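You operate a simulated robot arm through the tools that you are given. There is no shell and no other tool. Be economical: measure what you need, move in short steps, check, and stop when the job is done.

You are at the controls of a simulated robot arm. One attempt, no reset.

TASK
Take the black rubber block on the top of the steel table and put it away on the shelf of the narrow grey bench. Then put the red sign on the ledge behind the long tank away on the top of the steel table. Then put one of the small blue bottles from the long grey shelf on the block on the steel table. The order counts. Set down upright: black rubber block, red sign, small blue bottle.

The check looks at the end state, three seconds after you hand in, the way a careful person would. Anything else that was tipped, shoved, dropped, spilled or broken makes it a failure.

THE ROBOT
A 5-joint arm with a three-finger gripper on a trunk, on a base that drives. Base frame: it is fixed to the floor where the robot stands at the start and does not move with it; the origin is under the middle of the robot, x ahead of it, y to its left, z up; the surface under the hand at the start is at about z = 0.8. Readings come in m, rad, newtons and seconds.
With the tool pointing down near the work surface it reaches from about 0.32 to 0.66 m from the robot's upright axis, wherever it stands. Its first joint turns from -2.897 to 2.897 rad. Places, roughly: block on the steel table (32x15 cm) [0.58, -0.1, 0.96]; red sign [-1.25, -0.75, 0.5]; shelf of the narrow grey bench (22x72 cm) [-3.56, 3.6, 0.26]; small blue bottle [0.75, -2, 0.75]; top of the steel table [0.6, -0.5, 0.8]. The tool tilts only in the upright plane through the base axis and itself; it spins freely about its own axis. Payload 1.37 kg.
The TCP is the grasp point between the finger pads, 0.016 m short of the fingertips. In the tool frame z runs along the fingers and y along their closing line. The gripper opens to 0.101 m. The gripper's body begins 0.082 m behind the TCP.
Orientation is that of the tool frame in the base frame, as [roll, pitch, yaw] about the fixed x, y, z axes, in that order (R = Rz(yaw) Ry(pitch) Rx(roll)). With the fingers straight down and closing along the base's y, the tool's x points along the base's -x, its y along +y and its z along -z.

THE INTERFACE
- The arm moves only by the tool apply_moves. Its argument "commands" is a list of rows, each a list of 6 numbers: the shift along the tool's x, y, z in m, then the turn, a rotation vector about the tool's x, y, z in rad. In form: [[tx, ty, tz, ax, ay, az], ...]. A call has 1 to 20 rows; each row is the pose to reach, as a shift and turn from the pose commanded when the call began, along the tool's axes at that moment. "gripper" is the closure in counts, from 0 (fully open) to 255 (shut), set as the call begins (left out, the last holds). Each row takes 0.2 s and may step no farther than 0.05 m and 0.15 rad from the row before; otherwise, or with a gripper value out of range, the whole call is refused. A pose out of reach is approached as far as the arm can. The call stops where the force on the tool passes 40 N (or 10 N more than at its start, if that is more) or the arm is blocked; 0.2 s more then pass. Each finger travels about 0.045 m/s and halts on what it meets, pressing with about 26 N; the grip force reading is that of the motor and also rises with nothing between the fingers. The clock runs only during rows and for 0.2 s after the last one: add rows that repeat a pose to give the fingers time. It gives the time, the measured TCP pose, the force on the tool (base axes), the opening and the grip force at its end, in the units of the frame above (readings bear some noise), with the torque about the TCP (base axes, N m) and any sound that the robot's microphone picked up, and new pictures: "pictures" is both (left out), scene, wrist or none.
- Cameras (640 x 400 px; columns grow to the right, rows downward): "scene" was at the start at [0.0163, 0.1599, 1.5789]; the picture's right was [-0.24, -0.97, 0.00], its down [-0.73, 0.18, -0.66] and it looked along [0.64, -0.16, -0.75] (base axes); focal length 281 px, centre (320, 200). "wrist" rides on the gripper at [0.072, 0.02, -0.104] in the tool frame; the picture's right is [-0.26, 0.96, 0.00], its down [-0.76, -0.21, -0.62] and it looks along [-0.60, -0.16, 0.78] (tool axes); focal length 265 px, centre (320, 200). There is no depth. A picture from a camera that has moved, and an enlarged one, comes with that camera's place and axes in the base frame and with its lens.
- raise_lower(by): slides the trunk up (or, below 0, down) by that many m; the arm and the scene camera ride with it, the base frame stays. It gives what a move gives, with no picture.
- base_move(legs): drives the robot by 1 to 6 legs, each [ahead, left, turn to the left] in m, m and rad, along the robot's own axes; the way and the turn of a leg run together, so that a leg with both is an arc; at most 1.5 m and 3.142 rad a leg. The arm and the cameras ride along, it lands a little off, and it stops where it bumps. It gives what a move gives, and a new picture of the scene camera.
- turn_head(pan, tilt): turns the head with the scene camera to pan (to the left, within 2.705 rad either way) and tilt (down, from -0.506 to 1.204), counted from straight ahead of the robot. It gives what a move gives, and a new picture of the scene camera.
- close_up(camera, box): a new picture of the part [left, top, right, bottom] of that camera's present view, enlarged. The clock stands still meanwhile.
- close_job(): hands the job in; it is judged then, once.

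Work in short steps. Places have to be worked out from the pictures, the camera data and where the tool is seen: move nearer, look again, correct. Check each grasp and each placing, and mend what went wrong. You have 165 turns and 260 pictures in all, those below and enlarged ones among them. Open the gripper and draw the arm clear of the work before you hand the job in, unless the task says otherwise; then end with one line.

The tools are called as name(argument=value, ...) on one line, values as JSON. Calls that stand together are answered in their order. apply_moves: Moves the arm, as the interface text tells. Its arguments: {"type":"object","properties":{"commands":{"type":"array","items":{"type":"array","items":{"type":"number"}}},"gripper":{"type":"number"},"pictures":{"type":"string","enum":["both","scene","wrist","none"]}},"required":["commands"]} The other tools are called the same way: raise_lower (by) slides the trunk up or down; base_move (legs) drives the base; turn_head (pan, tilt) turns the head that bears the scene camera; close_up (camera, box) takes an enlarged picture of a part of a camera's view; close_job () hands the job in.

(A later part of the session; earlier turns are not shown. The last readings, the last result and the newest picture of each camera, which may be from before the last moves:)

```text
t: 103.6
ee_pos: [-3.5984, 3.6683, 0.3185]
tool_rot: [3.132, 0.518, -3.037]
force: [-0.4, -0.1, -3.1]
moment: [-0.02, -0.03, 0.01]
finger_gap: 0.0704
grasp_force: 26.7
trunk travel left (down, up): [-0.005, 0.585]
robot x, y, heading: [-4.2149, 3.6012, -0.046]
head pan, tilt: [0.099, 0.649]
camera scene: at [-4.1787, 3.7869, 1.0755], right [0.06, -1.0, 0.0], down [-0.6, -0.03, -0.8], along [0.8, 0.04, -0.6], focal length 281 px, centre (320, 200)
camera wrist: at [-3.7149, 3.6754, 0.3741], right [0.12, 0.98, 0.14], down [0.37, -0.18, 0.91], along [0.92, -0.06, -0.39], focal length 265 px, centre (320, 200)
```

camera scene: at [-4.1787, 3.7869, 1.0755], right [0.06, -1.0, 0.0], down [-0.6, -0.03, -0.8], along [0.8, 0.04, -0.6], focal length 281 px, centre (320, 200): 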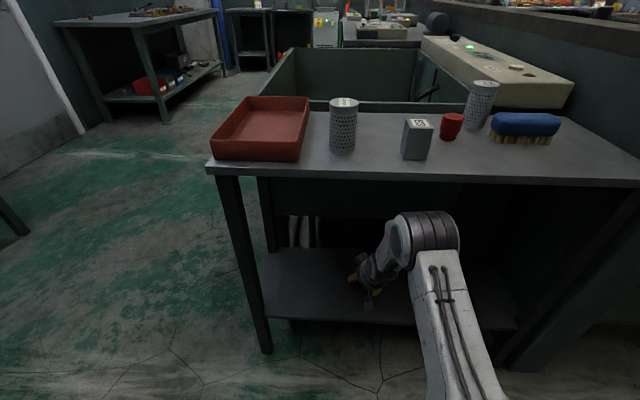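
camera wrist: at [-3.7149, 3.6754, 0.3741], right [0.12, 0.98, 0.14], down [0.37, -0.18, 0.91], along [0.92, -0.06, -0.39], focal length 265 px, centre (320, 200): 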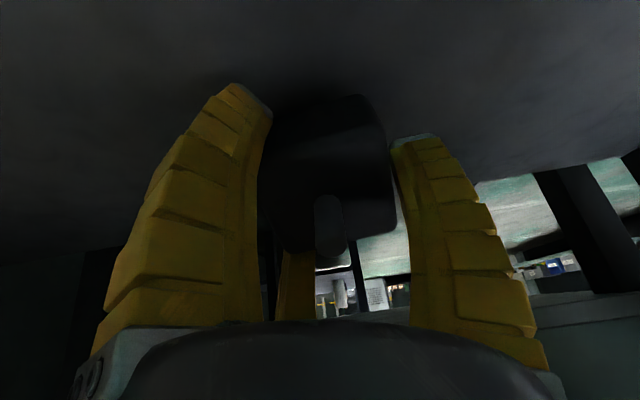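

The wrist sits well below the top's underside, so I can try to reduce the tilt in small steps at this spot, watching for contact.

apply_moves(commands=[[-0.005, 0, -0.0087, 0, 0.07, 0], [-0.005, 0, -0.0087, 0, 0.14, 0], [-0.005, 0, -0.0087, 0, 0.22, 0], [-0.005, 0, -0.0087, 0, 0.22, 0]])

```text
t: 104.6
ee_pos: [-3.6006, 3.6671, 0.3284]
tool_rot: [3.136, 0.299, -3.034]
force: [-0.4, 0.4, -2.2]
moment: [-0.01, 0.03, 0.01]
finger_gap: 0.0705
grasp_force: 26.1
trunk travel left (down, up): [-0.005, 0.585]
robot x, y, heading: [-4.2162, 3.601, -0.046]
head pan, tilt: [0.099, 0.649]
camera scene: at [-4.1787, 3.7869, 1.0755], right [0.06, -1.0, 0.0], down [-0.6, -0.03, -0.8], along [0.8, 0.04, -0.6], focal length 281 px, centre (320, 200)
camera wrist: at [-3.7, 3.6765, 0.408], right [0.15, 0.99, 0.08], down [0.56, -0.15, 0.81], along [0.82, -0.07, -0.57], focal length 265 px, centre (320, 200)
```

scene: 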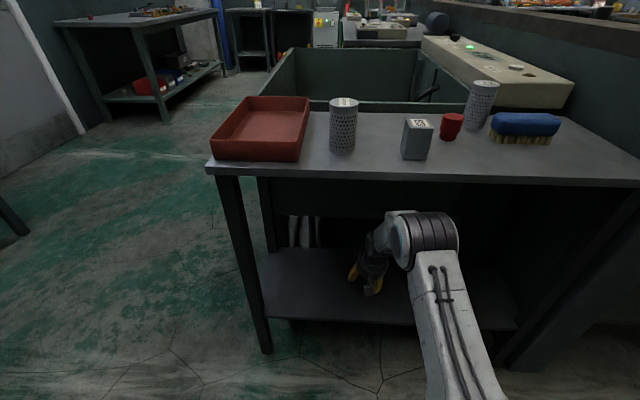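
wrist: 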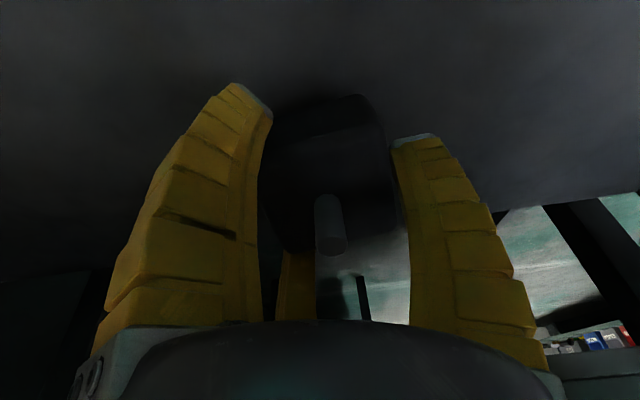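

Clear with little elbow movement. I untilt the rest to upright.

apply_moves(commands=[[0, 0, 0, 0, 0.08, 0], [0, 0, 0, 0, 0.15, 0], [0, 0, 0, 0, 0.22, 0], [0, 0, 0, 0, 0.298, 0], [0, 0, 0, 0, 0.298, 0]])

```text
t: 105.8
ee_pos: [-3.6001, 3.6677, 0.3282]
tool_rot: [-3.14, 0.001, -3.032]
force: [0.6, -0.1, -1.8]
moment: [-0.03, -0.03, 0.0]
finger_gap: 0.0703
grasp_force: 26.0
trunk travel left (down, up): [-0.005, 0.585]
robot x, y, heading: [-4.2174, 3.6016, -0.043]
head pan, tilt: [0.099, 0.649]
camera scene: at [-4.1787, 3.7869, 1.0755], right [0.06, -1.0, 0.0], down [-0.6, -0.03, -0.8], along [0.8, 0.04, -0.6], focal length 281 px, centre (320, 200)
camera wrist: at [-3.6727, 3.6798, 0.4335], right [0.16, 0.99, 0.0], down [0.77, -0.12, 0.62], along [0.61, -0.1, -0.78], focal length 265 px, centre (320, 200)
```

scene: 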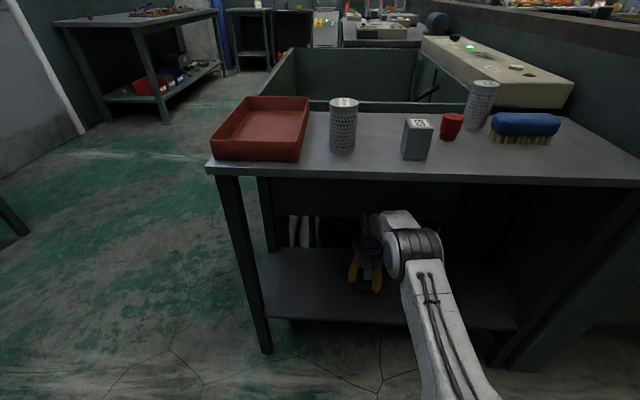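
wrist: 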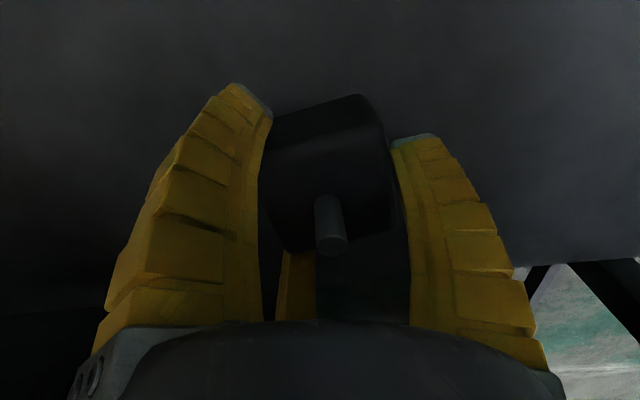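

Tool is vertical under the top with no contact. I lower slowly toward the shelf (expected contact at TCP z≈0.288).

apply_moves(commands=[[0, 0, 0.015, 0, 0, 0], [0, 0, 0.025, 0, 0, 0], [0, 0, 0.031, 0, 0, 0], [0, 0, 0.035, 0, 0, 0], [0, 0, 0.039, 0, 0, 0]], pictures="wrist")

```text
t: 107.0
ee_pos: [-3.5989, 3.6663, 0.2931]
tool_rot: [-3.141, 0.008, -3.034]
force: [-8.2, -7.4, 25.7]
moment: [-0.37, 0.24, -0.06]
finger_gap: 0.072
grasp_force: 26.3
trunk travel left (down, up): [-0.005, 0.585]
robot x, y, heading: [-4.213, 3.6039, -0.045]
head pan, tilt: [0.099, 0.649]
camera wrist: at [-3.6732, 3.6792, 0.398], right [0.16, 0.99, 0.0], down [0.77, -0.12, 0.63], along [0.62, -0.1, -0.78], focal length 265 px, centre (320, 200)
```

wrist: 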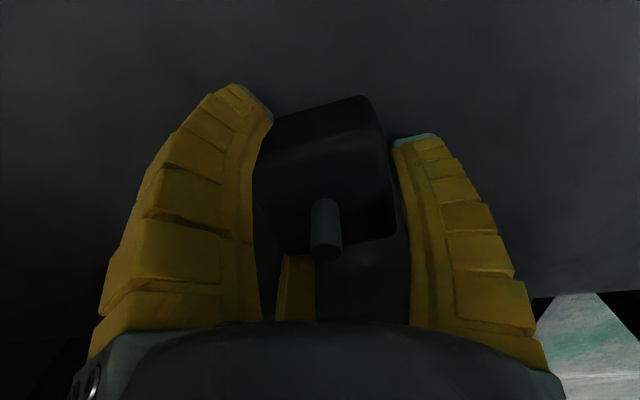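

Contact at 26 N. I relieve slightly and open the gripper.

apply_moves(commands=[[0, 0, 0.033, 0, 0, 0]], pictures="none")

apply_moves(commands=[[0, 0, 0, 0, 0, 0], [0, 0, 0, 0, 0, 0], [0, 0, 0, 0, 0, 0], [0, 0, 0, 0, 0, 0], [0, 0, 0, 0, 0, 0]], gripper=0)

```text
t: 107.2
ee_pos: [-3.5993, 3.6676, 0.2923]
tool_rot: [-3.14, 0.007, -3.034]
force: [-10.9, -2.8, 20.8]
moment: [-0.13, 0.32, -0.09]
finger_gap: 0.0722
grasp_force: 25.6
trunk travel left (down, up): [-0.005, 0.585]
robot x, y, heading: [-4.2179, 3.5993, -0.041]
head pan, tilt: [0.099, 0.649]
stopped in row 1: the force on the tool passed its limit at 45 N (the readings are from after the stop); the commanded pose is now the measured one
```

```text
t: 108.4
ee_pos: [-3.5979, 3.6683, 0.2887]
tool_rot: [-3.141, 0.005, -3.032]
force: [-0.2, 0.3, 0.0]
moment: [0.0, 0.01, 0.0]
finger_gap: 0.1007
grasp_force: 0.0
trunk travel left (down, up): [-0.005, 0.585]
robot x, y, heading: [-4.2116, 3.6006, -0.04]
head pan, tilt: [0.099, 0.649]
camera scene: at [-4.1789, 3.7867, 1.0755], right [0.06, -1.0, 0.0], down [-0.6, -0.03, -0.8], along [0.8, 0.04, -0.6], focal length 281 px, centre (320, 200)
camera wrist: at [-3.6722, 3.6797, 0.3939], right [0.16, 0.99, 0.0], down [0.77, -0.12, 0.62], along [0.62, -0.1, -0.78], focal length 265 px, centre (320, 200)
```

scene: 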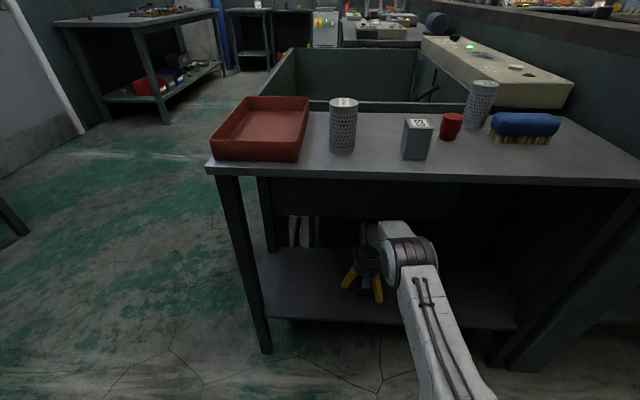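
wrist: 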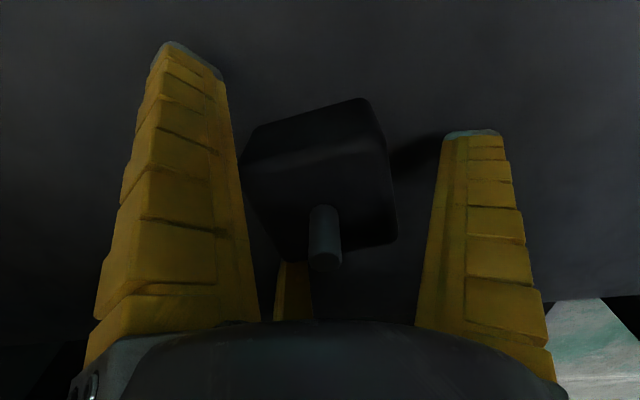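

The block stands upright on the shelf. I raise 5.5 cm so the tips clear its top and then drive straight back.

apply_moves(commands=[[0, 0, -0.02, 0, 0, 0], [0, 0, -0.04, 0, 0, 0], [0, 0, -0.055, 0, 0, 0], [0, 0, -0.055, 0, 0, 0]])

```text
t: 109.4
ee_pos: [-3.5987, 3.6668, 0.3451]
tool_rot: [-3.14, 0.005, -3.034]
force: [0.1, -0.9, -0.4]
moment: [-0.01, 0.01, 0.0]
finger_gap: 0.1004
grasp_force: 0.1
trunk travel left (down, up): [-0.005, 0.585]
robot x, y, heading: [-4.2146, 3.6024, -0.045]
head pan, tilt: [0.099, 0.649]
camera scene: at [-4.1789, 3.7867, 1.0755], right [0.06, -1.0, 0.0], down [-0.6, -0.03, -0.8], along [0.8, 0.04, -0.6], focal length 281 px, centre (320, 200)
camera wrist: at [-3.6728, 3.6794, 0.4496], right [0.16, 0.99, 0.0], down [0.77, -0.12, 0.62], along [0.62, -0.1, -0.78], focal length 265 px, centre (320, 200)
```

scene: 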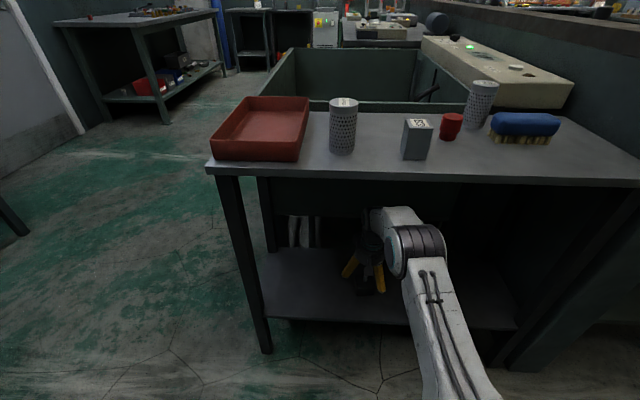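
wrist: 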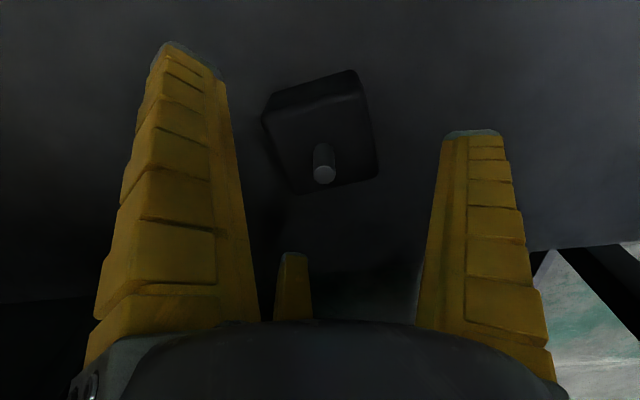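

The wrist view suggests a third finger element on the far side, so I raise another 4 cm to clear the stem before backing out.

apply_moves(commands=[[0, 0, -0.015, 0, 0, 0], [0, 0, -0.03, 0, 0, 0], [0, 0, -0.045, 0, 0, 0], [0, 0, -0.045, 0, 0, 0]])

```text
t: 110.4
ee_pos: [-3.5993, 3.6674, 0.3903]
tool_rot: [-3.141, 0.004, -3.033]
force: [-0.1, -0.2, -0.2]
moment: [0.02, 0.03, 0.0]
finger_gap: 0.1005
grasp_force: 0.1
trunk travel left (down, up): [-0.005, 0.585]
robot x, y, heading: [-4.2155, 3.6019, -0.045]
head pan, tilt: [0.099, 0.649]
camera scene: at [-4.1789, 3.7867, 1.0755], right [0.06, -1.0, 0.0], down [-0.6, -0.03, -0.8], along [0.8, 0.04, -0.6], focal length 281 px, centre (320, 200)
camera wrist: at [-3.6728, 3.6793, 0.4951], right [0.16, 0.99, 0.0], down [0.77, -0.12, 0.62], along [0.62, -0.1, -0.78], focal length 265 px, centre (320, 200)
```

scene: 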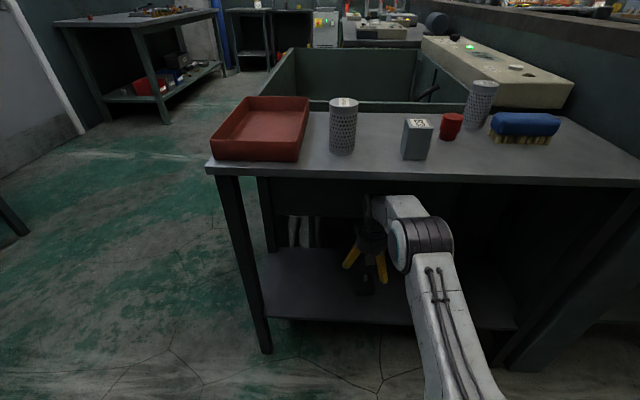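
wrist: 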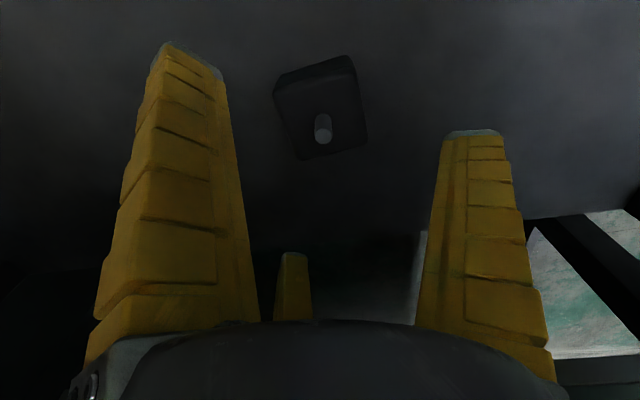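

Everything clear; I drive straight back 0.4 m and look at the shelf.

base_move(legs=[[-0.4, 0, 0]])

close_up(camera="scene", box=[230, 150, 530, 330])

```text
t: 112.9
ee_pos: [-3.9915, 3.6855, 0.3894]
tool_rot: [-3.139, 0.004, -3.028]
force: [0.3, 0.9, 0.8]
moment: [0.01, 0.0, 0.0]
finger_gap: 0.1007
grasp_force: 0.1
trunk travel left (down, up): [-0.005, 0.585]
robot x, y, heading: [-4.6047, 3.6152, -0.036]
head pan, tilt: [0.099, 0.649]
camera scene: at [-4.5723, 3.803, 1.0755], right [0.06, -1.0, 0.0], down [-0.6, -0.04, -0.8], along [0.8, 0.05, -0.6], focal length 281 px, centre (320, 200)
```

scene: 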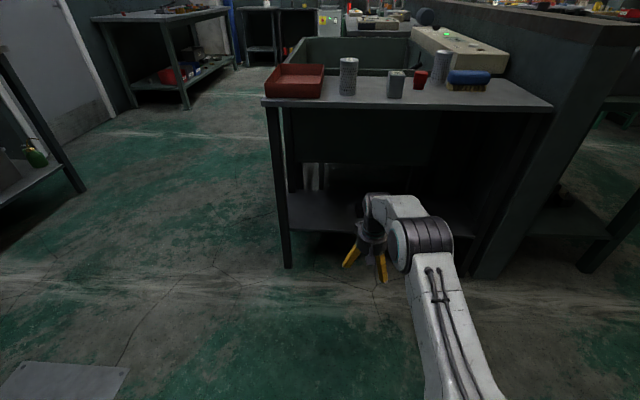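

```text
2.13 times, centred on (380, 240) of scene
camera zoom: at [-4.5723, 3.803, 1.0755], right [0.06, -1.0, 0.0], down [-0.6, -0.04, -0.8], along [0.8, 0.05, -0.6], focal length 600 px, centre (192, 115)
```

zoom: 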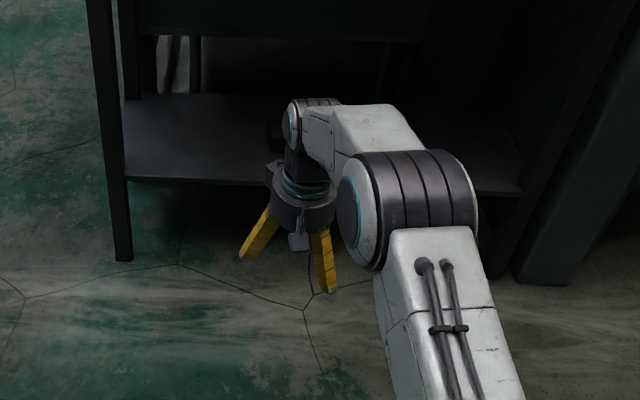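

Arm out of the bench. I raise the trunk and draw the arm in, then verify the block on the shelf.

raise_lower(by=0.35)

apply_moves(commands=[[0.04, 0, -0.03, 0, 0, 0], [0.08, 0, -0.07, 0, 0, 0], [0.12, 0, -0.12, 0, 0, 0], [0.16, 0, -0.16, 0, 0, 0], [0.19, 0, -0.2, 0, 0, 0], [0.2, 0, -0.24, 0, 0, 0]], pictures="scene")

close_up(camera="scene", box=[260, 100, 560, 300])

```text
t: 116.3
ee_pos: [-3.9915, 3.6858, 0.7392]
tool_rot: [-3.141, 0.003, -3.027]
force: [-0.8, -0.5, 0.6]
moment: [0.04, 0.02, -0.01]
finger_gap: 0.1006
grasp_force: 0.0
trunk travel left (down, up): [-0.355, 0.235]
robot x, y, heading: [-4.6093, 3.6171, -0.043]
head pan, tilt: [0.099, 0.649]
```

```text
refused: row 2 steps farther than a row can; nothing moved
```

```text
2.00 times, centred on (410, 200) of scene
camera zoom: at [-4.5723, 3.803, 1.4255], right [0.06, -1.0, 0.0], down [-0.6, -0.04, -0.8], along [0.8, 0.05, -0.6], focal length 562 px, centre (140, 200)
```

zoom: 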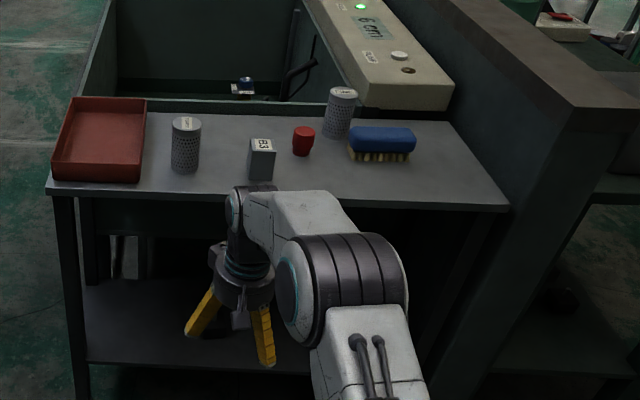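

A row was too long; I retract in smaller steps.

apply_moves(commands=[[0.03, 0, -0.03, 0, 0, 0], [0.06, 0, -0.06, 0, 0, 0], [0.09, 0, -0.09, 0, 0, 0], [0.12, 0, -0.12, 0, 0, 0], [0.15, 0, -0.15, 0, 0, 0], [0.18, 0, -0.18, 0, 0, 0], [0.2, 0, -0.21, 0, 0, 0]], pictures="wrist")

turn_head(pan=0.2, tilt=0.7)

close_up(camera="wrist", box=[220, 200, 440, 340])

```text
t: 117.9
ee_pos: [-4.192, 3.6646, 0.9455]
tool_rot: [3.141, 0.004, -3.029]
force: [0.8, -0.1, -0.3]
moment: [0.04, -0.01, 0.01]
finger_gap: 0.1007
grasp_force: 0.0
trunk travel left (down, up): [-0.355, 0.235]
robot x, y, heading: [-4.6101, 3.6225, -0.041]
head pan, tilt: [0.099, 0.649]
camera wrist: at [-4.2658, 3.6771, 1.0503], right [0.15, 0.99, 0.0], down [0.77, -0.12, 0.62], along [0.62, -0.1, -0.78], focal length 265 px, centre (320, 200)
```

wrist: 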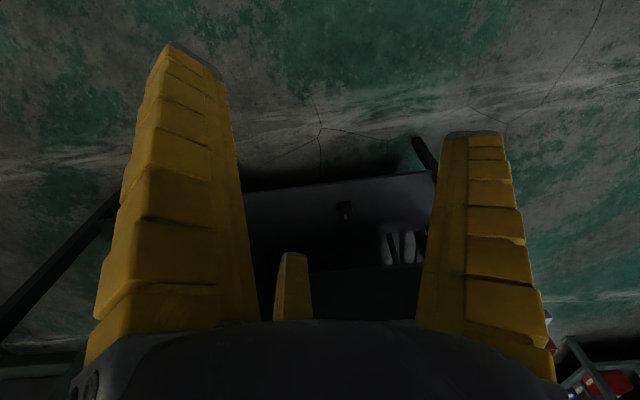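

```text
t: 118.6
ee_pos: [-4.1908, 3.666, 0.9443]
tool_rot: [3.141, 0.003, -3.027]
force: [0.0, 0.5, 0.0]
moment: [-0.03, -0.01, 0.01]
finger_gap: 0.1003
grasp_force: 0.1
trunk travel left (down, up): [-0.355, 0.235]
robot x, y, heading: [-4.607, 3.6175, -0.037]
head pan, tilt: [0.201, 0.7]
camera scene: at [-4.5752, 3.8114, 1.4212], right [0.16, -0.99, 0.0], down [-0.64, -0.1, -0.77], along [0.76, 0.12, -0.64], focal length 281 px, centre (320, 200)
```

scene: 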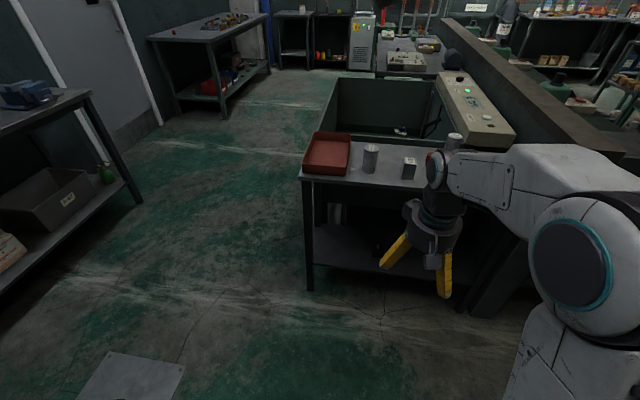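

```text
2.86 times, centred on (330, 270) of wrist
camera zoom: at [-4.265, 3.6771, 1.0499], right [0.15, 0.99, 0.0], down [0.77, -0.12, 0.62], along [0.62, -0.1, -0.78], focal length 758 px, centre (291, 0)
```

zoom: 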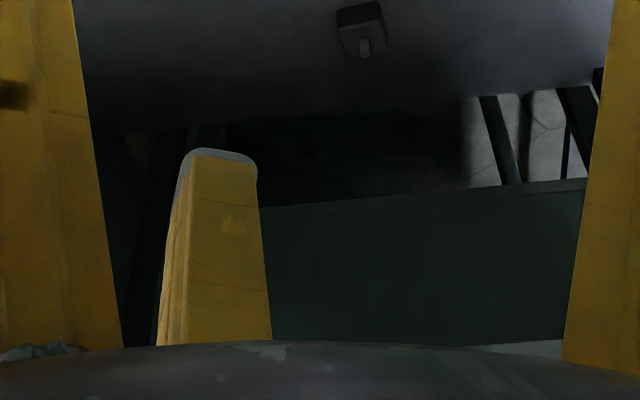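

Block confirmed upright on the shelf. I raise the trunk and retrace the route toward the aisle.

raise_lower(by=0.2)

base_move(legs=[[0.63, 0.755, 0], [0.65, 0.51, 0], [1.5, 0.0, 0], [1.45, 0.0, 0]])

```text
t: 120.8
ee_pos: [-4.1902, 3.6652, 1.1451]
tool_rot: [3.141, 0.004, -3.029]
force: [-0.4, 1.0, -0.2]
moment: [0.0, 0.02, 0.0]
finger_gap: 0.1006
grasp_force: 0.0
trunk travel left (down, up): [-0.555, 0.035]
robot x, y, heading: [-4.6082, 3.6186, -0.04]
head pan, tilt: [0.201, 0.7]
```

```text
t: 143.9
ee_pos: [0.1268, 4.751, 1.1452]
tool_rot: [3.141, 0.004, -3.017]
force: [0.5, -0.1, 0.6]
moment: [0.03, -0.02, 0.0]
finger_gap: 0.1007
grasp_force: 0.0
trunk travel left (down, up): [-0.555, 0.035]
robot x, y, heading: [-0.2863, 4.7007, -0.027]
head pan, tilt: [0.201, 0.7]
camera scene: at [-0.2586, 4.8935, 1.6212], right [0.17, -0.98, 0.0], down [-0.63, -0.11, -0.76], along [0.75, 0.13, -0.64], focal length 281 px, centre (320, 200)
```

scene: 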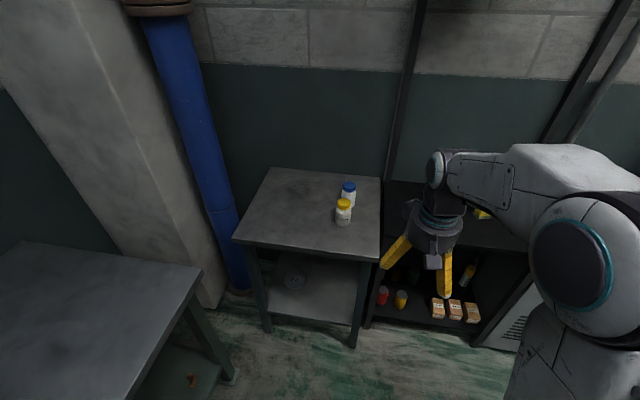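

At the aisle end. I turn to face -y and drive back down the aisle.

base_move(legs=[[0, 0, -1.55], [1.5, 0, 0], [1.5, 0, 0], [1.3, 0, 0]])

turn_head(pan=-0.7, tilt=0.6)

```text
t: 168.1
ee_pos: [-0.1817, -0.0089, 1.1452]
tool_rot: [-3.14, 0.002, 1.724]
force: [0.0, -0.2, 0.2]
moment: [0.0, 0.04, -0.01]
finger_gap: 0.1006
grasp_force: 0.0
trunk travel left (down, up): [-0.555, 0.035]
robot x, y, heading: [-0.2459, 0.4022, -1.569]
head pan, tilt: [0.201, 0.7]
camera scene: at [-0.0521, 0.3843, 1.6212], right [-0.98, -0.2, 0.0], down [-0.13, 0.63, -0.76], along [0.15, -0.75, -0.64], focal length 281 px, centre (320, 200)
```

scene: 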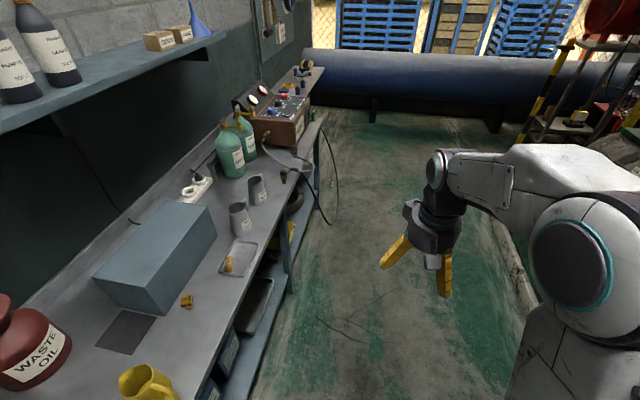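

```text
t: 169.3
ee_pos: [-0.1802, -0.0081, 1.1449]
tool_rot: [-3.141, 0.003, 1.724]
force: [-0.4, -0.1, 0.0]
moment: [0.03, 0.01, 0.03]
finger_gap: 0.1008
grasp_force: 0.0
trunk travel left (down, up): [-0.555, 0.035]
robot x, y, heading: [-0.2454, 0.4062, -1.575]
head pan, tilt: [-0.7, 0.6]
camera scene: at [-0.126, 0.4002, 1.6298], right [-0.77, 0.64, 0.0], down [0.36, 0.43, -0.83], along [-0.53, -0.63, -0.56], focal length 281 px, centre (320, 200)
```

scene: 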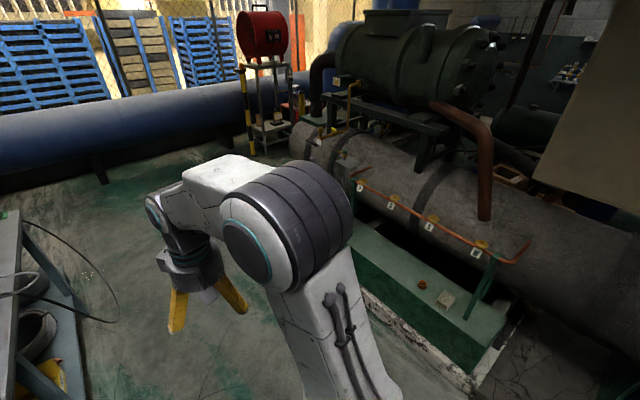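

The ledge is on the right side ahead. I advance to y≈-0.6 and turn to face it.

base_move(legs=[[1.0, 0, 0], [0, 0, -1.57]])

turn_head(pan=0.3, tilt=0.75)

```text
t: 178.3
ee_pos: [-0.6613, -0.6408, 1.1446]
tool_rot: [-3.141, 0.002, 0.126]
force: [0.2, -0.1, 0.8]
moment: [0.04, -0.03, -0.01]
finger_gap: 0.1003
grasp_force: 0.0
trunk travel left (down, up): [-0.555, 0.035]
robot x, y, heading: [-0.2508, -0.5858, 3.116]
head pan, tilt: [-0.7, 0.6]
camera scene: at [-0.2575, -0.7035, 1.6298], right [0.66, 0.75, 0.0], down [0.42, -0.38, -0.83], along [-0.62, 0.55, -0.56], focal length 281 px, centre (320, 200)
```

scene: 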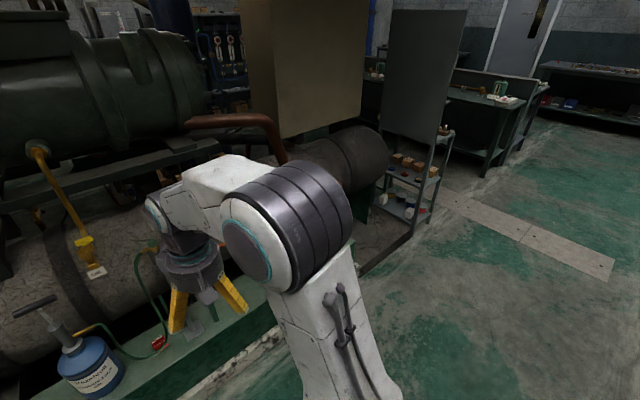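

```text
t: 179.6
ee_pos: [-0.662, -0.6412, 1.1447]
tool_rot: [-3.141, 0.004, 0.125]
force: [0.4, -0.6, 0.5]
moment: [-0.02, -0.01, 0.0]
finger_gap: 0.1007
grasp_force: 0.1
trunk travel left (down, up): [-0.555, 0.035]
robot x, y, heading: [-0.2452, -0.5878, 3.112]
head pan, tilt: [0.3, 0.75]
camera scene: at [-0.2713, -0.7846, 1.617], right [-0.27, 0.96, 0.0], down [0.66, 0.18, -0.73], along [-0.7, -0.2, -0.68], focal length 281 px, centre (320, 200)
```

scene: 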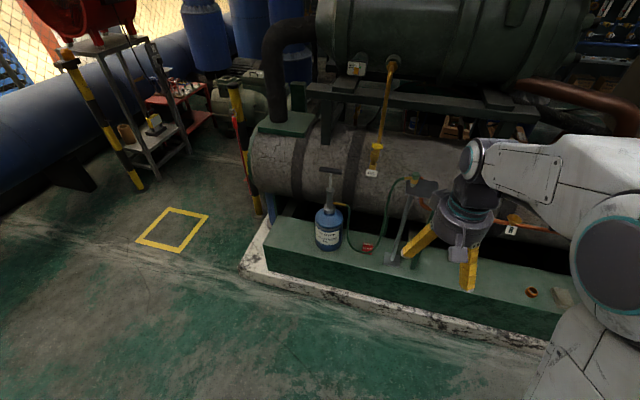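

A small red item on the ledge at (368,247). I enlarge it.

close_up(camera="scene", box=[300, 160, 460, 280])

close_up(camera="wrist", box=[0, 0, 640, 400])

```text
3.33 times, centred on (380, 220) of scene
camera zoom: at [-0.2713, -0.7846, 1.617], right [-0.27, 0.96, 0.0], down [0.66, 0.18, -0.73], along [-0.7, -0.2, -0.68], focal length 938 px, centre (120, 133)
```

zoom: 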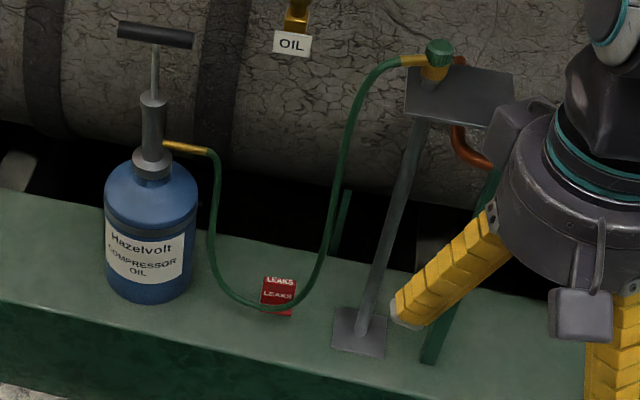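

```text
1.00 times, centred on (320, 200) of wrist (not enlarged: the box is as wide or as high as the picture)
camera zoom: at [-0.5871, -0.6509, 1.25], right [-0.14, -0.99, 0.0], down [-0.77, 0.11, 0.62], along [-0.62, 0.09, -0.78], focal length 265 px, centre (320, 200)
```

zoom: 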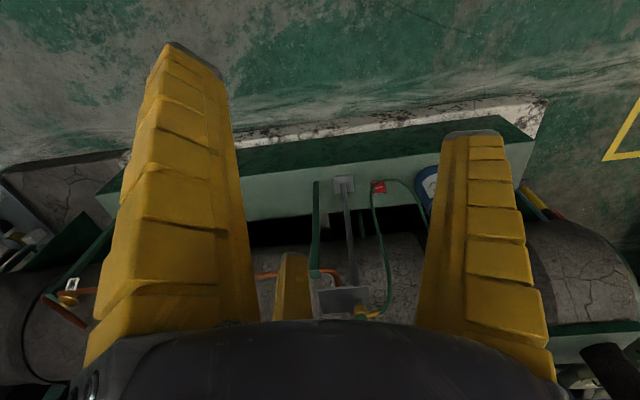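

The sign is a small red tent "LEAKS" near (-1.26, -0.80), with a green hose draped by it. I drive closer and look from the wrist.

base_move(legs=[[0.33, 0.2, 0]])

raise_lower(by=-0.35)

close_up(camera="wrist", box=[0, 0, 640, 400])

turn_head(pan=0.0, tilt=0.8)

```text
t: 182.1
ee_pos: [-1.0017, -0.8306, 1.1437]
tool_rot: [3.141, 0.005, 0.121]
force: [0.2, 0.0, -0.3]
moment: [0.03, -0.06, 0.01]
finger_gap: 0.1005
grasp_force: 0.0
trunk travel left (down, up): [-0.555, 0.035]
robot x, y, heading: [-0.5879, -0.7773, 3.109]
head pan, tilt: [0.3, 0.75]
camera scene: at [-0.6132, -0.9764, 1.6169], right [-0.27, 0.96, 0.0], down [0.66, 0.18, -0.73], along [-0.7, -0.19, -0.68], focal length 281 px, centre (320, 200)
```

scene: 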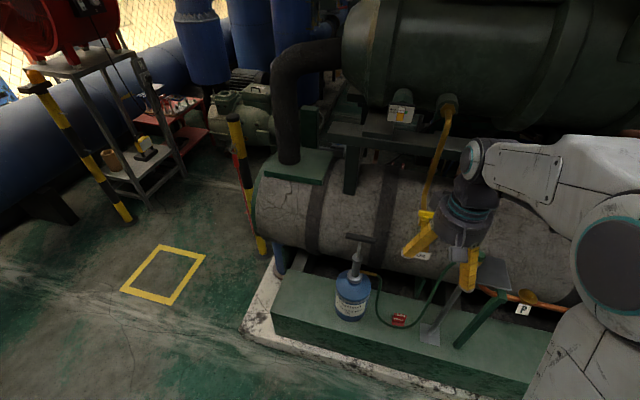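

```text
t: 185.5
ee_pos: [-1.0033, -0.8292, 0.7953]
tool_rot: [3.142, 0.003, 0.119]
force: [-0.6, -0.3, -0.3]
moment: [-0.02, 0.01, -0.02]
finger_gap: 0.1003
grasp_force: 0.0
trunk travel left (down, up): [-0.205, 0.385]
robot x, y, heading: [-0.5879, -0.7833, 3.11]
head pan, tilt: [0.3, 0.75]
```

```text
1.00 times, centred on (320, 200) of wrist (not enlarged: the box is as wide or as high as the picture)
camera zoom: at [-0.9276, -0.8407, 0.9001], right [-0.15, -0.99, 0.0], down [-0.77, 0.12, 0.62], along [-0.62, 0.09, -0.78], focal length 265 px, centre (320, 200)
```

zoom: 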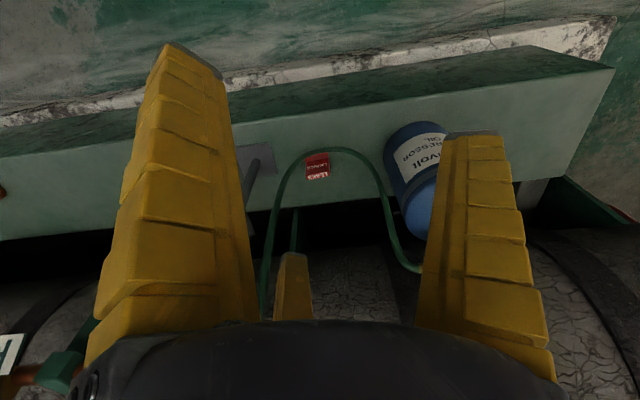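

```text
t: 186.3
ee_pos: [-1.0027, -0.8299, 0.7953]
tool_rot: [3.142, 0.003, 0.12]
force: [-0.2, -0.1, 0.2]
moment: [-0.01, -0.02, -0.02]
finger_gap: 0.1006
grasp_force: 0.0
trunk travel left (down, up): [-0.205, 0.385]
robot x, y, heading: [-0.5882, -0.7784, 3.114]
head pan, tilt: [0.0, 0.799]
camera scene: at [-0.6131, -0.9514, 1.263], right [0.03, 1.0, 0.0], down [0.72, -0.02, -0.7], along [-0.7, 0.02, -0.72], focal length 281 px, centre (320, 200)
```

scene: 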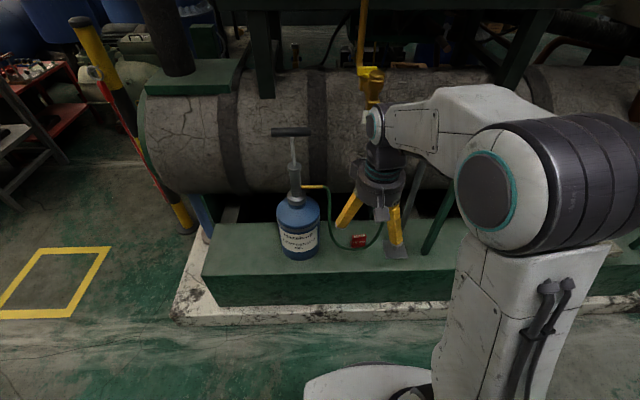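

close_up(camera="wrist", box=[250, 120, 430, 230])

close_up(camera="scene", box=[300, 170, 420, 270])

```text
3.56 times, centred on (340, 175) of wrist
camera zoom: at [-0.9276, -0.8408, 0.9001], right [-0.15, -0.99, 0.0], down [-0.77, 0.12, 0.62], along [-0.62, 0.09, -0.78], focal length 944 px, centre (249, 289)
```

zoom: 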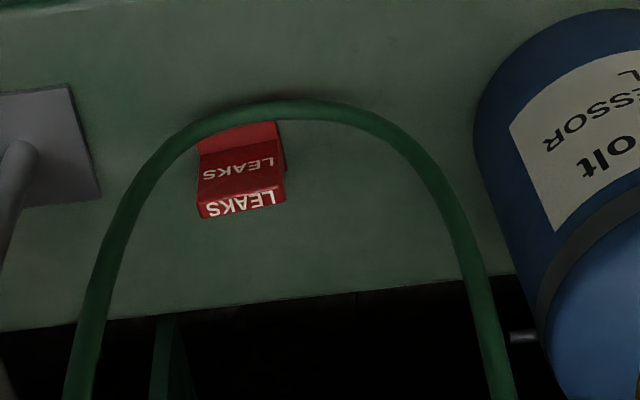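

```text
4.00 times, centred on (360, 220) of scene
camera zoom: at [-0.6131, -0.9514, 1.263], right [0.03, 1.0, 0.0], down [0.72, -0.02, -0.7], along [-0.7, 0.02, -0.72], focal length 1125 px, centre (160, 120)
```

zoom: 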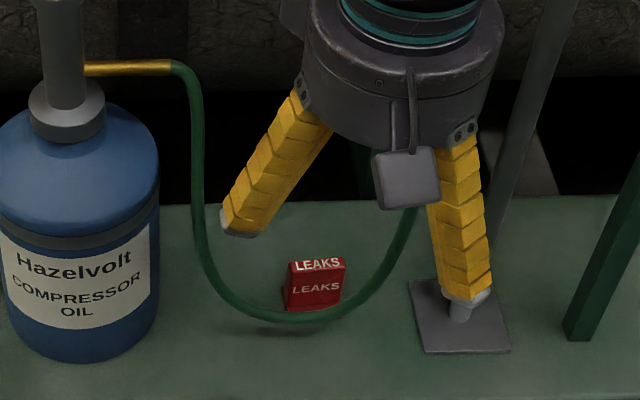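

The visible hand seems to have a third finger, which matters near the hose. I partially close in free air to see how the fingers really move.

apply_moves(commands=[[0, 0, 0, 0, 0, 0], [0, 0, 0, 0, 0, 0], [0, 0, 0, 0, 0, 0], [0, 0, 0, 0, 0, 0], [0, 0, 0, 0, 0, 0]], gripper=100)

close_up(camera="scene", box=[300, 120, 440, 270])

```text
t: 187.5
ee_pos: [-1.0031, -0.8306, 0.7944]
tool_rot: [-3.141, 0.004, 0.12]
force: [0.5, -0.1, 0.4]
moment: [-0.01, -0.04, 0.03]
finger_gap: 0.0649
grasp_force: 2.4
trunk travel left (down, up): [-0.205, 0.385]
robot x, y, heading: [-0.5848, -0.781, 3.111]
head pan, tilt: [0.0, 0.799]
camera scene: at [-0.6131, -0.9514, 1.263], right [0.03, 1.0, 0.0], down [0.72, -0.02, -0.7], along [-0.7, 0.02, -0.72], focal length 281 px, centre (320, 200)
camera wrist: at [-0.9276, -0.8408, 0.9001], right [-0.15, -0.99, 0.0], down [-0.77, 0.12, 0.62], along [-0.62, 0.09, -0.78], focal length 265 px, centre (320, 200)
```

scene: 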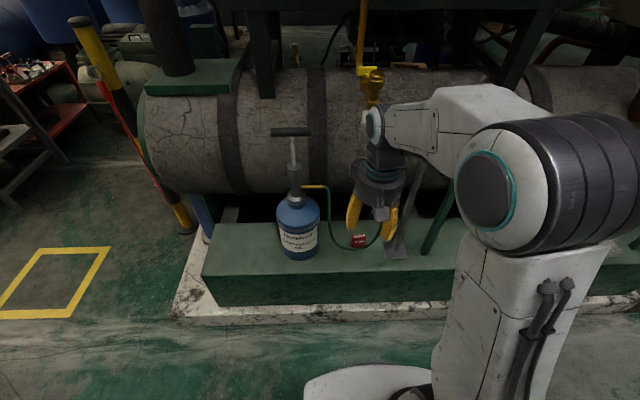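
wrist: 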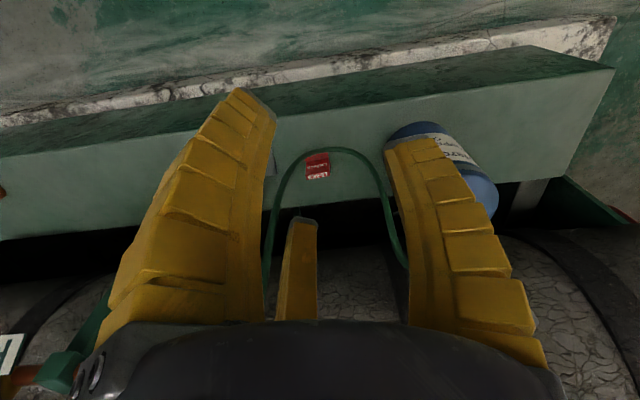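

```text
2.67 times, centred on (370, 195) of scene
camera zoom: at [-0.6131, -0.9514, 1.263], right [0.03, 1.0, 0.0], down [0.72, -0.02, -0.7], along [-0.7, 0.02, -0.72], focal length 750 px, centre (187, 213)
```

zoom: 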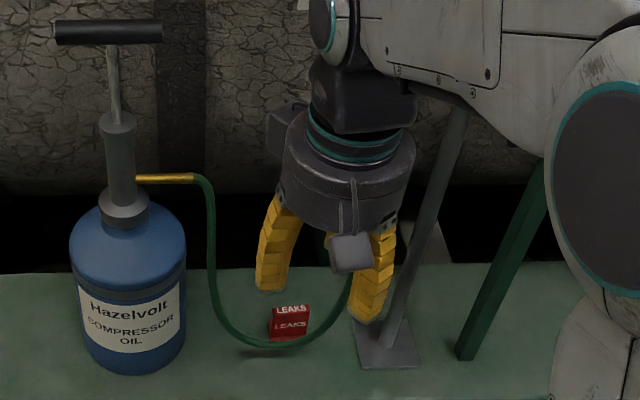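

The hand is a curling three-finger type in effect (thumb on +y). I'll pre-close to ~7 cm, spin 15° so no finger points at the hose, and approach: drive 8 cm ahead and lower the trunk.

base_move(legs=[[0.08, 0, 0]])

raise_lower(by=-0.15)

apply_moves(commands=[[-0.03, 0, 0, 0, 0, -0.09], [-0.07, 0, 0, 0, 0, -0.18], [-0.07, 0, 0, 0, 0, -0.26], [-0.07, 0, 0, 0, 0, -0.26]], gripper=80)

```text
t: 188.6
ee_pos: [-1.0833, -0.8289, 0.7954]
tool_rot: [-3.14, 0.003, 0.123]
force: [0.8, 0.9, 0.5]
moment: [-0.01, -0.03, -0.01]
finger_gap: 0.0648
grasp_force: 2.7
trunk travel left (down, up): [-0.205, 0.385]
robot x, y, heading: [-0.6635, -0.7787, 3.116]
head pan, tilt: [0.0, 0.799]
camera scene: at [-0.6937, -0.949, 1.263], right [0.03, 1.0, 0.0], down [0.72, -0.02, -0.7], along [-0.7, 0.02, -0.72], focal length 281 px, centre (320, 200)
```

scene: 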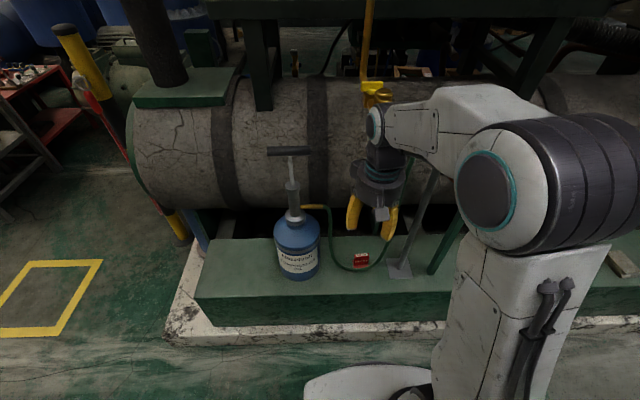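

```text
t: 190.3
ee_pos: [-1.0839, -0.8285, 0.6442]
tool_rot: [-3.14, 0.002, 0.122]
force: [0.2, 0.3, 0.3]
moment: [0.0, -0.02, 0.01]
finger_gap: 0.0646
grasp_force: 2.2
trunk travel left (down, up): [-0.055, 0.535]
robot x, y, heading: [-0.6729, -0.774, 3.11]
head pan, tilt: [0.0, 0.799]
```

```text
t: 191.3
ee_pos: [-1.1513, -0.837, 0.6463]
tool_rot: [-3.14, 0.004, 0.385]
force: [-0.4, 0.5, 0.0]
moment: [-0.04, 0.0, -0.03]
finger_gap: 0.0719
grasp_force: 2.4
trunk travel left (down, up): [-0.055, 0.535]
robot x, y, heading: [-0.6678, -0.7762, 3.111]
head pan, tilt: [0.0, 0.799]
camera scene: at [-0.6938, -0.949, 1.113], right [0.03, 1.0, 0.0], down [0.72, -0.02, -0.7], along [-0.7, 0.02, -0.72], focal length 281 px, centre (320, 200)
camera wrist: at [-1.0771, -0.8289, 0.7516], right [0.12, -0.99, 0.0], down [-0.78, -0.09, 0.62], along [-0.62, -0.07, -0.78], focal length 265 px, centre (320, 200)
```

scene: 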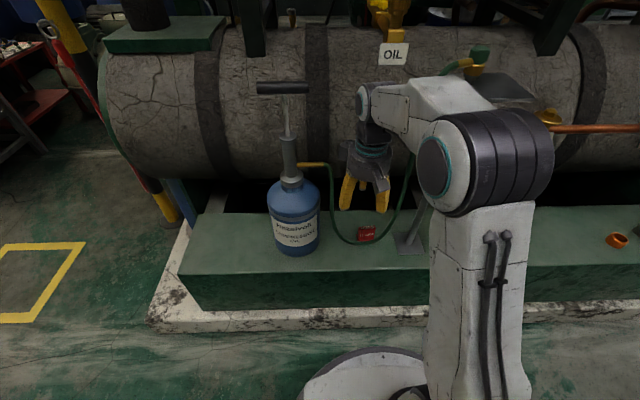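
wrist: 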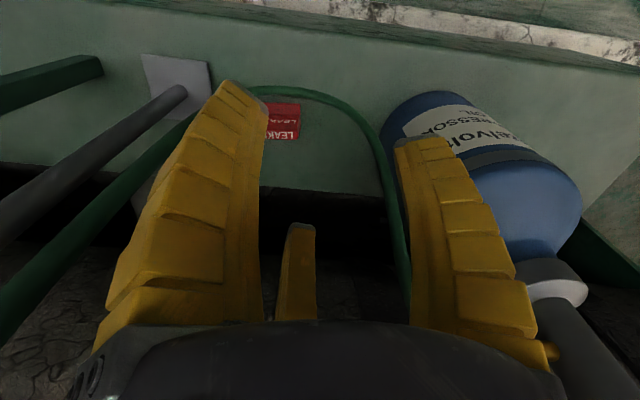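

I triangulate the sign again from close-ups.

close_up(camera="wrist", box=[220, 70, 380, 170])

close_up(camera="scene", box=[310, 150, 430, 270])

```text
4.00 times, centred on (300, 120) of wrist
camera zoom: at [-1.0771, -0.8289, 0.7516], right [0.12, -0.99, 0.0], down [-0.78, -0.09, 0.62], along [-0.62, -0.07, -0.78], focal length 1062 px, centre (400, 520)
```

zoom: 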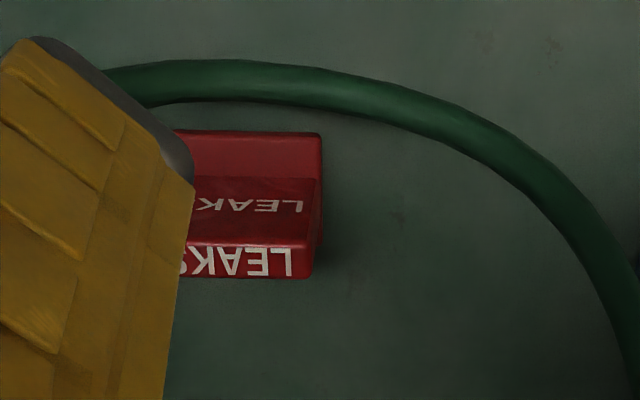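

```text
3.33 times, centred on (370, 210) of scene
camera zoom: at [-0.6938, -0.949, 1.113], right [0.03, 1.0, 0.0], down [0.72, -0.02, -0.7], along [-0.7, 0.02, -0.72], focal length 938 px, centre (153, 167)
```

zoom: 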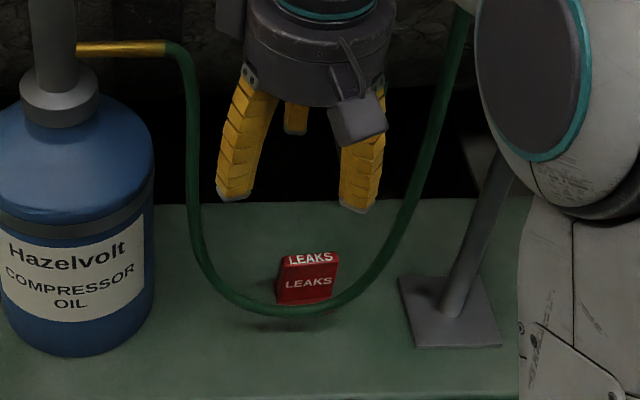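

Sign centre refined to about (-1.228, -0.792), top z≈0.434; hose at x≈-1.174. I move over it and descend to z≈0.50.

apply_moves(commands=[[-0.027, -0.035, 0, 0, 0, 0], [-0.0536, -0.0702, 0, 0, 0, 0], [-0.0536, -0.0702, 0.04, 0, 0, 0], [-0.0536, -0.0702, 0.08, 0, 0, 0], [-0.0536, -0.0702, 0.12, 0, 0, 0], [-0.0536, -0.0702, 0.145, 0, 0, 0], [-0.0536, -0.0702, 0.145, 0, 0, 0]])

close_up(camera="scene", box=[310, 150, 430, 270])

```text
t: 192.9
ee_pos: [-1.2281, -0.7919, 0.4994]
tool_rot: [-3.14, 0.002, 0.381]
force: [0.1, 1.2, -0.7]
moment: [-0.02, 0.01, 0.01]
finger_gap: 0.0721
grasp_force: 2.6
trunk travel left (down, up): [-0.055, 0.535]
robot x, y, heading: [-0.6711, -0.7775, 3.114]
head pan, tilt: [0.0, 0.799]
camera scene: at [-0.6938, -0.949, 1.113], right [0.03, 1.0, 0.0], down [0.72, -0.02, -0.7], along [-0.7, 0.02, -0.72], focal length 281 px, centre (320, 200)
camera wrist: at [-1.1532, -0.7825, 0.6055], right [0.11, -0.99, 0.0], down [-0.78, -0.09, 0.62], along [-0.62, -0.07, -0.78], focal length 265 px, centre (320, 200)
```

scene: 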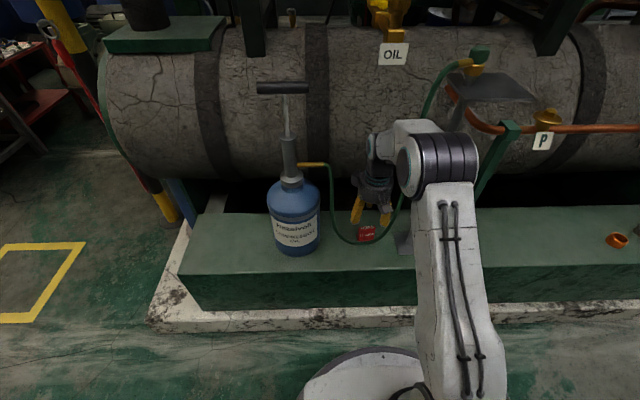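
wrist: 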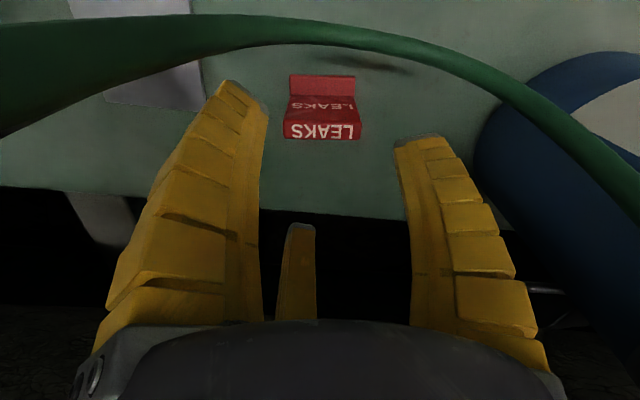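

```text
3.33 times, centred on (370, 210) of scene
camera zoom: at [-0.6938, -0.949, 1.113], right [0.03, 1.0, 0.0], down [0.72, -0.02, -0.7], along [-0.7, 0.02, -0.72], focal length 938 px, centre (153, 167)
```

zoom: 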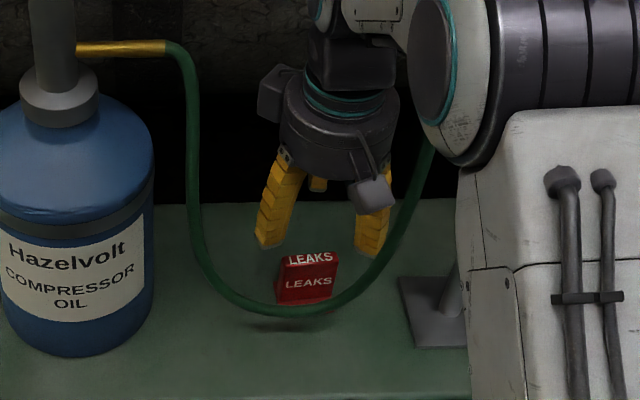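

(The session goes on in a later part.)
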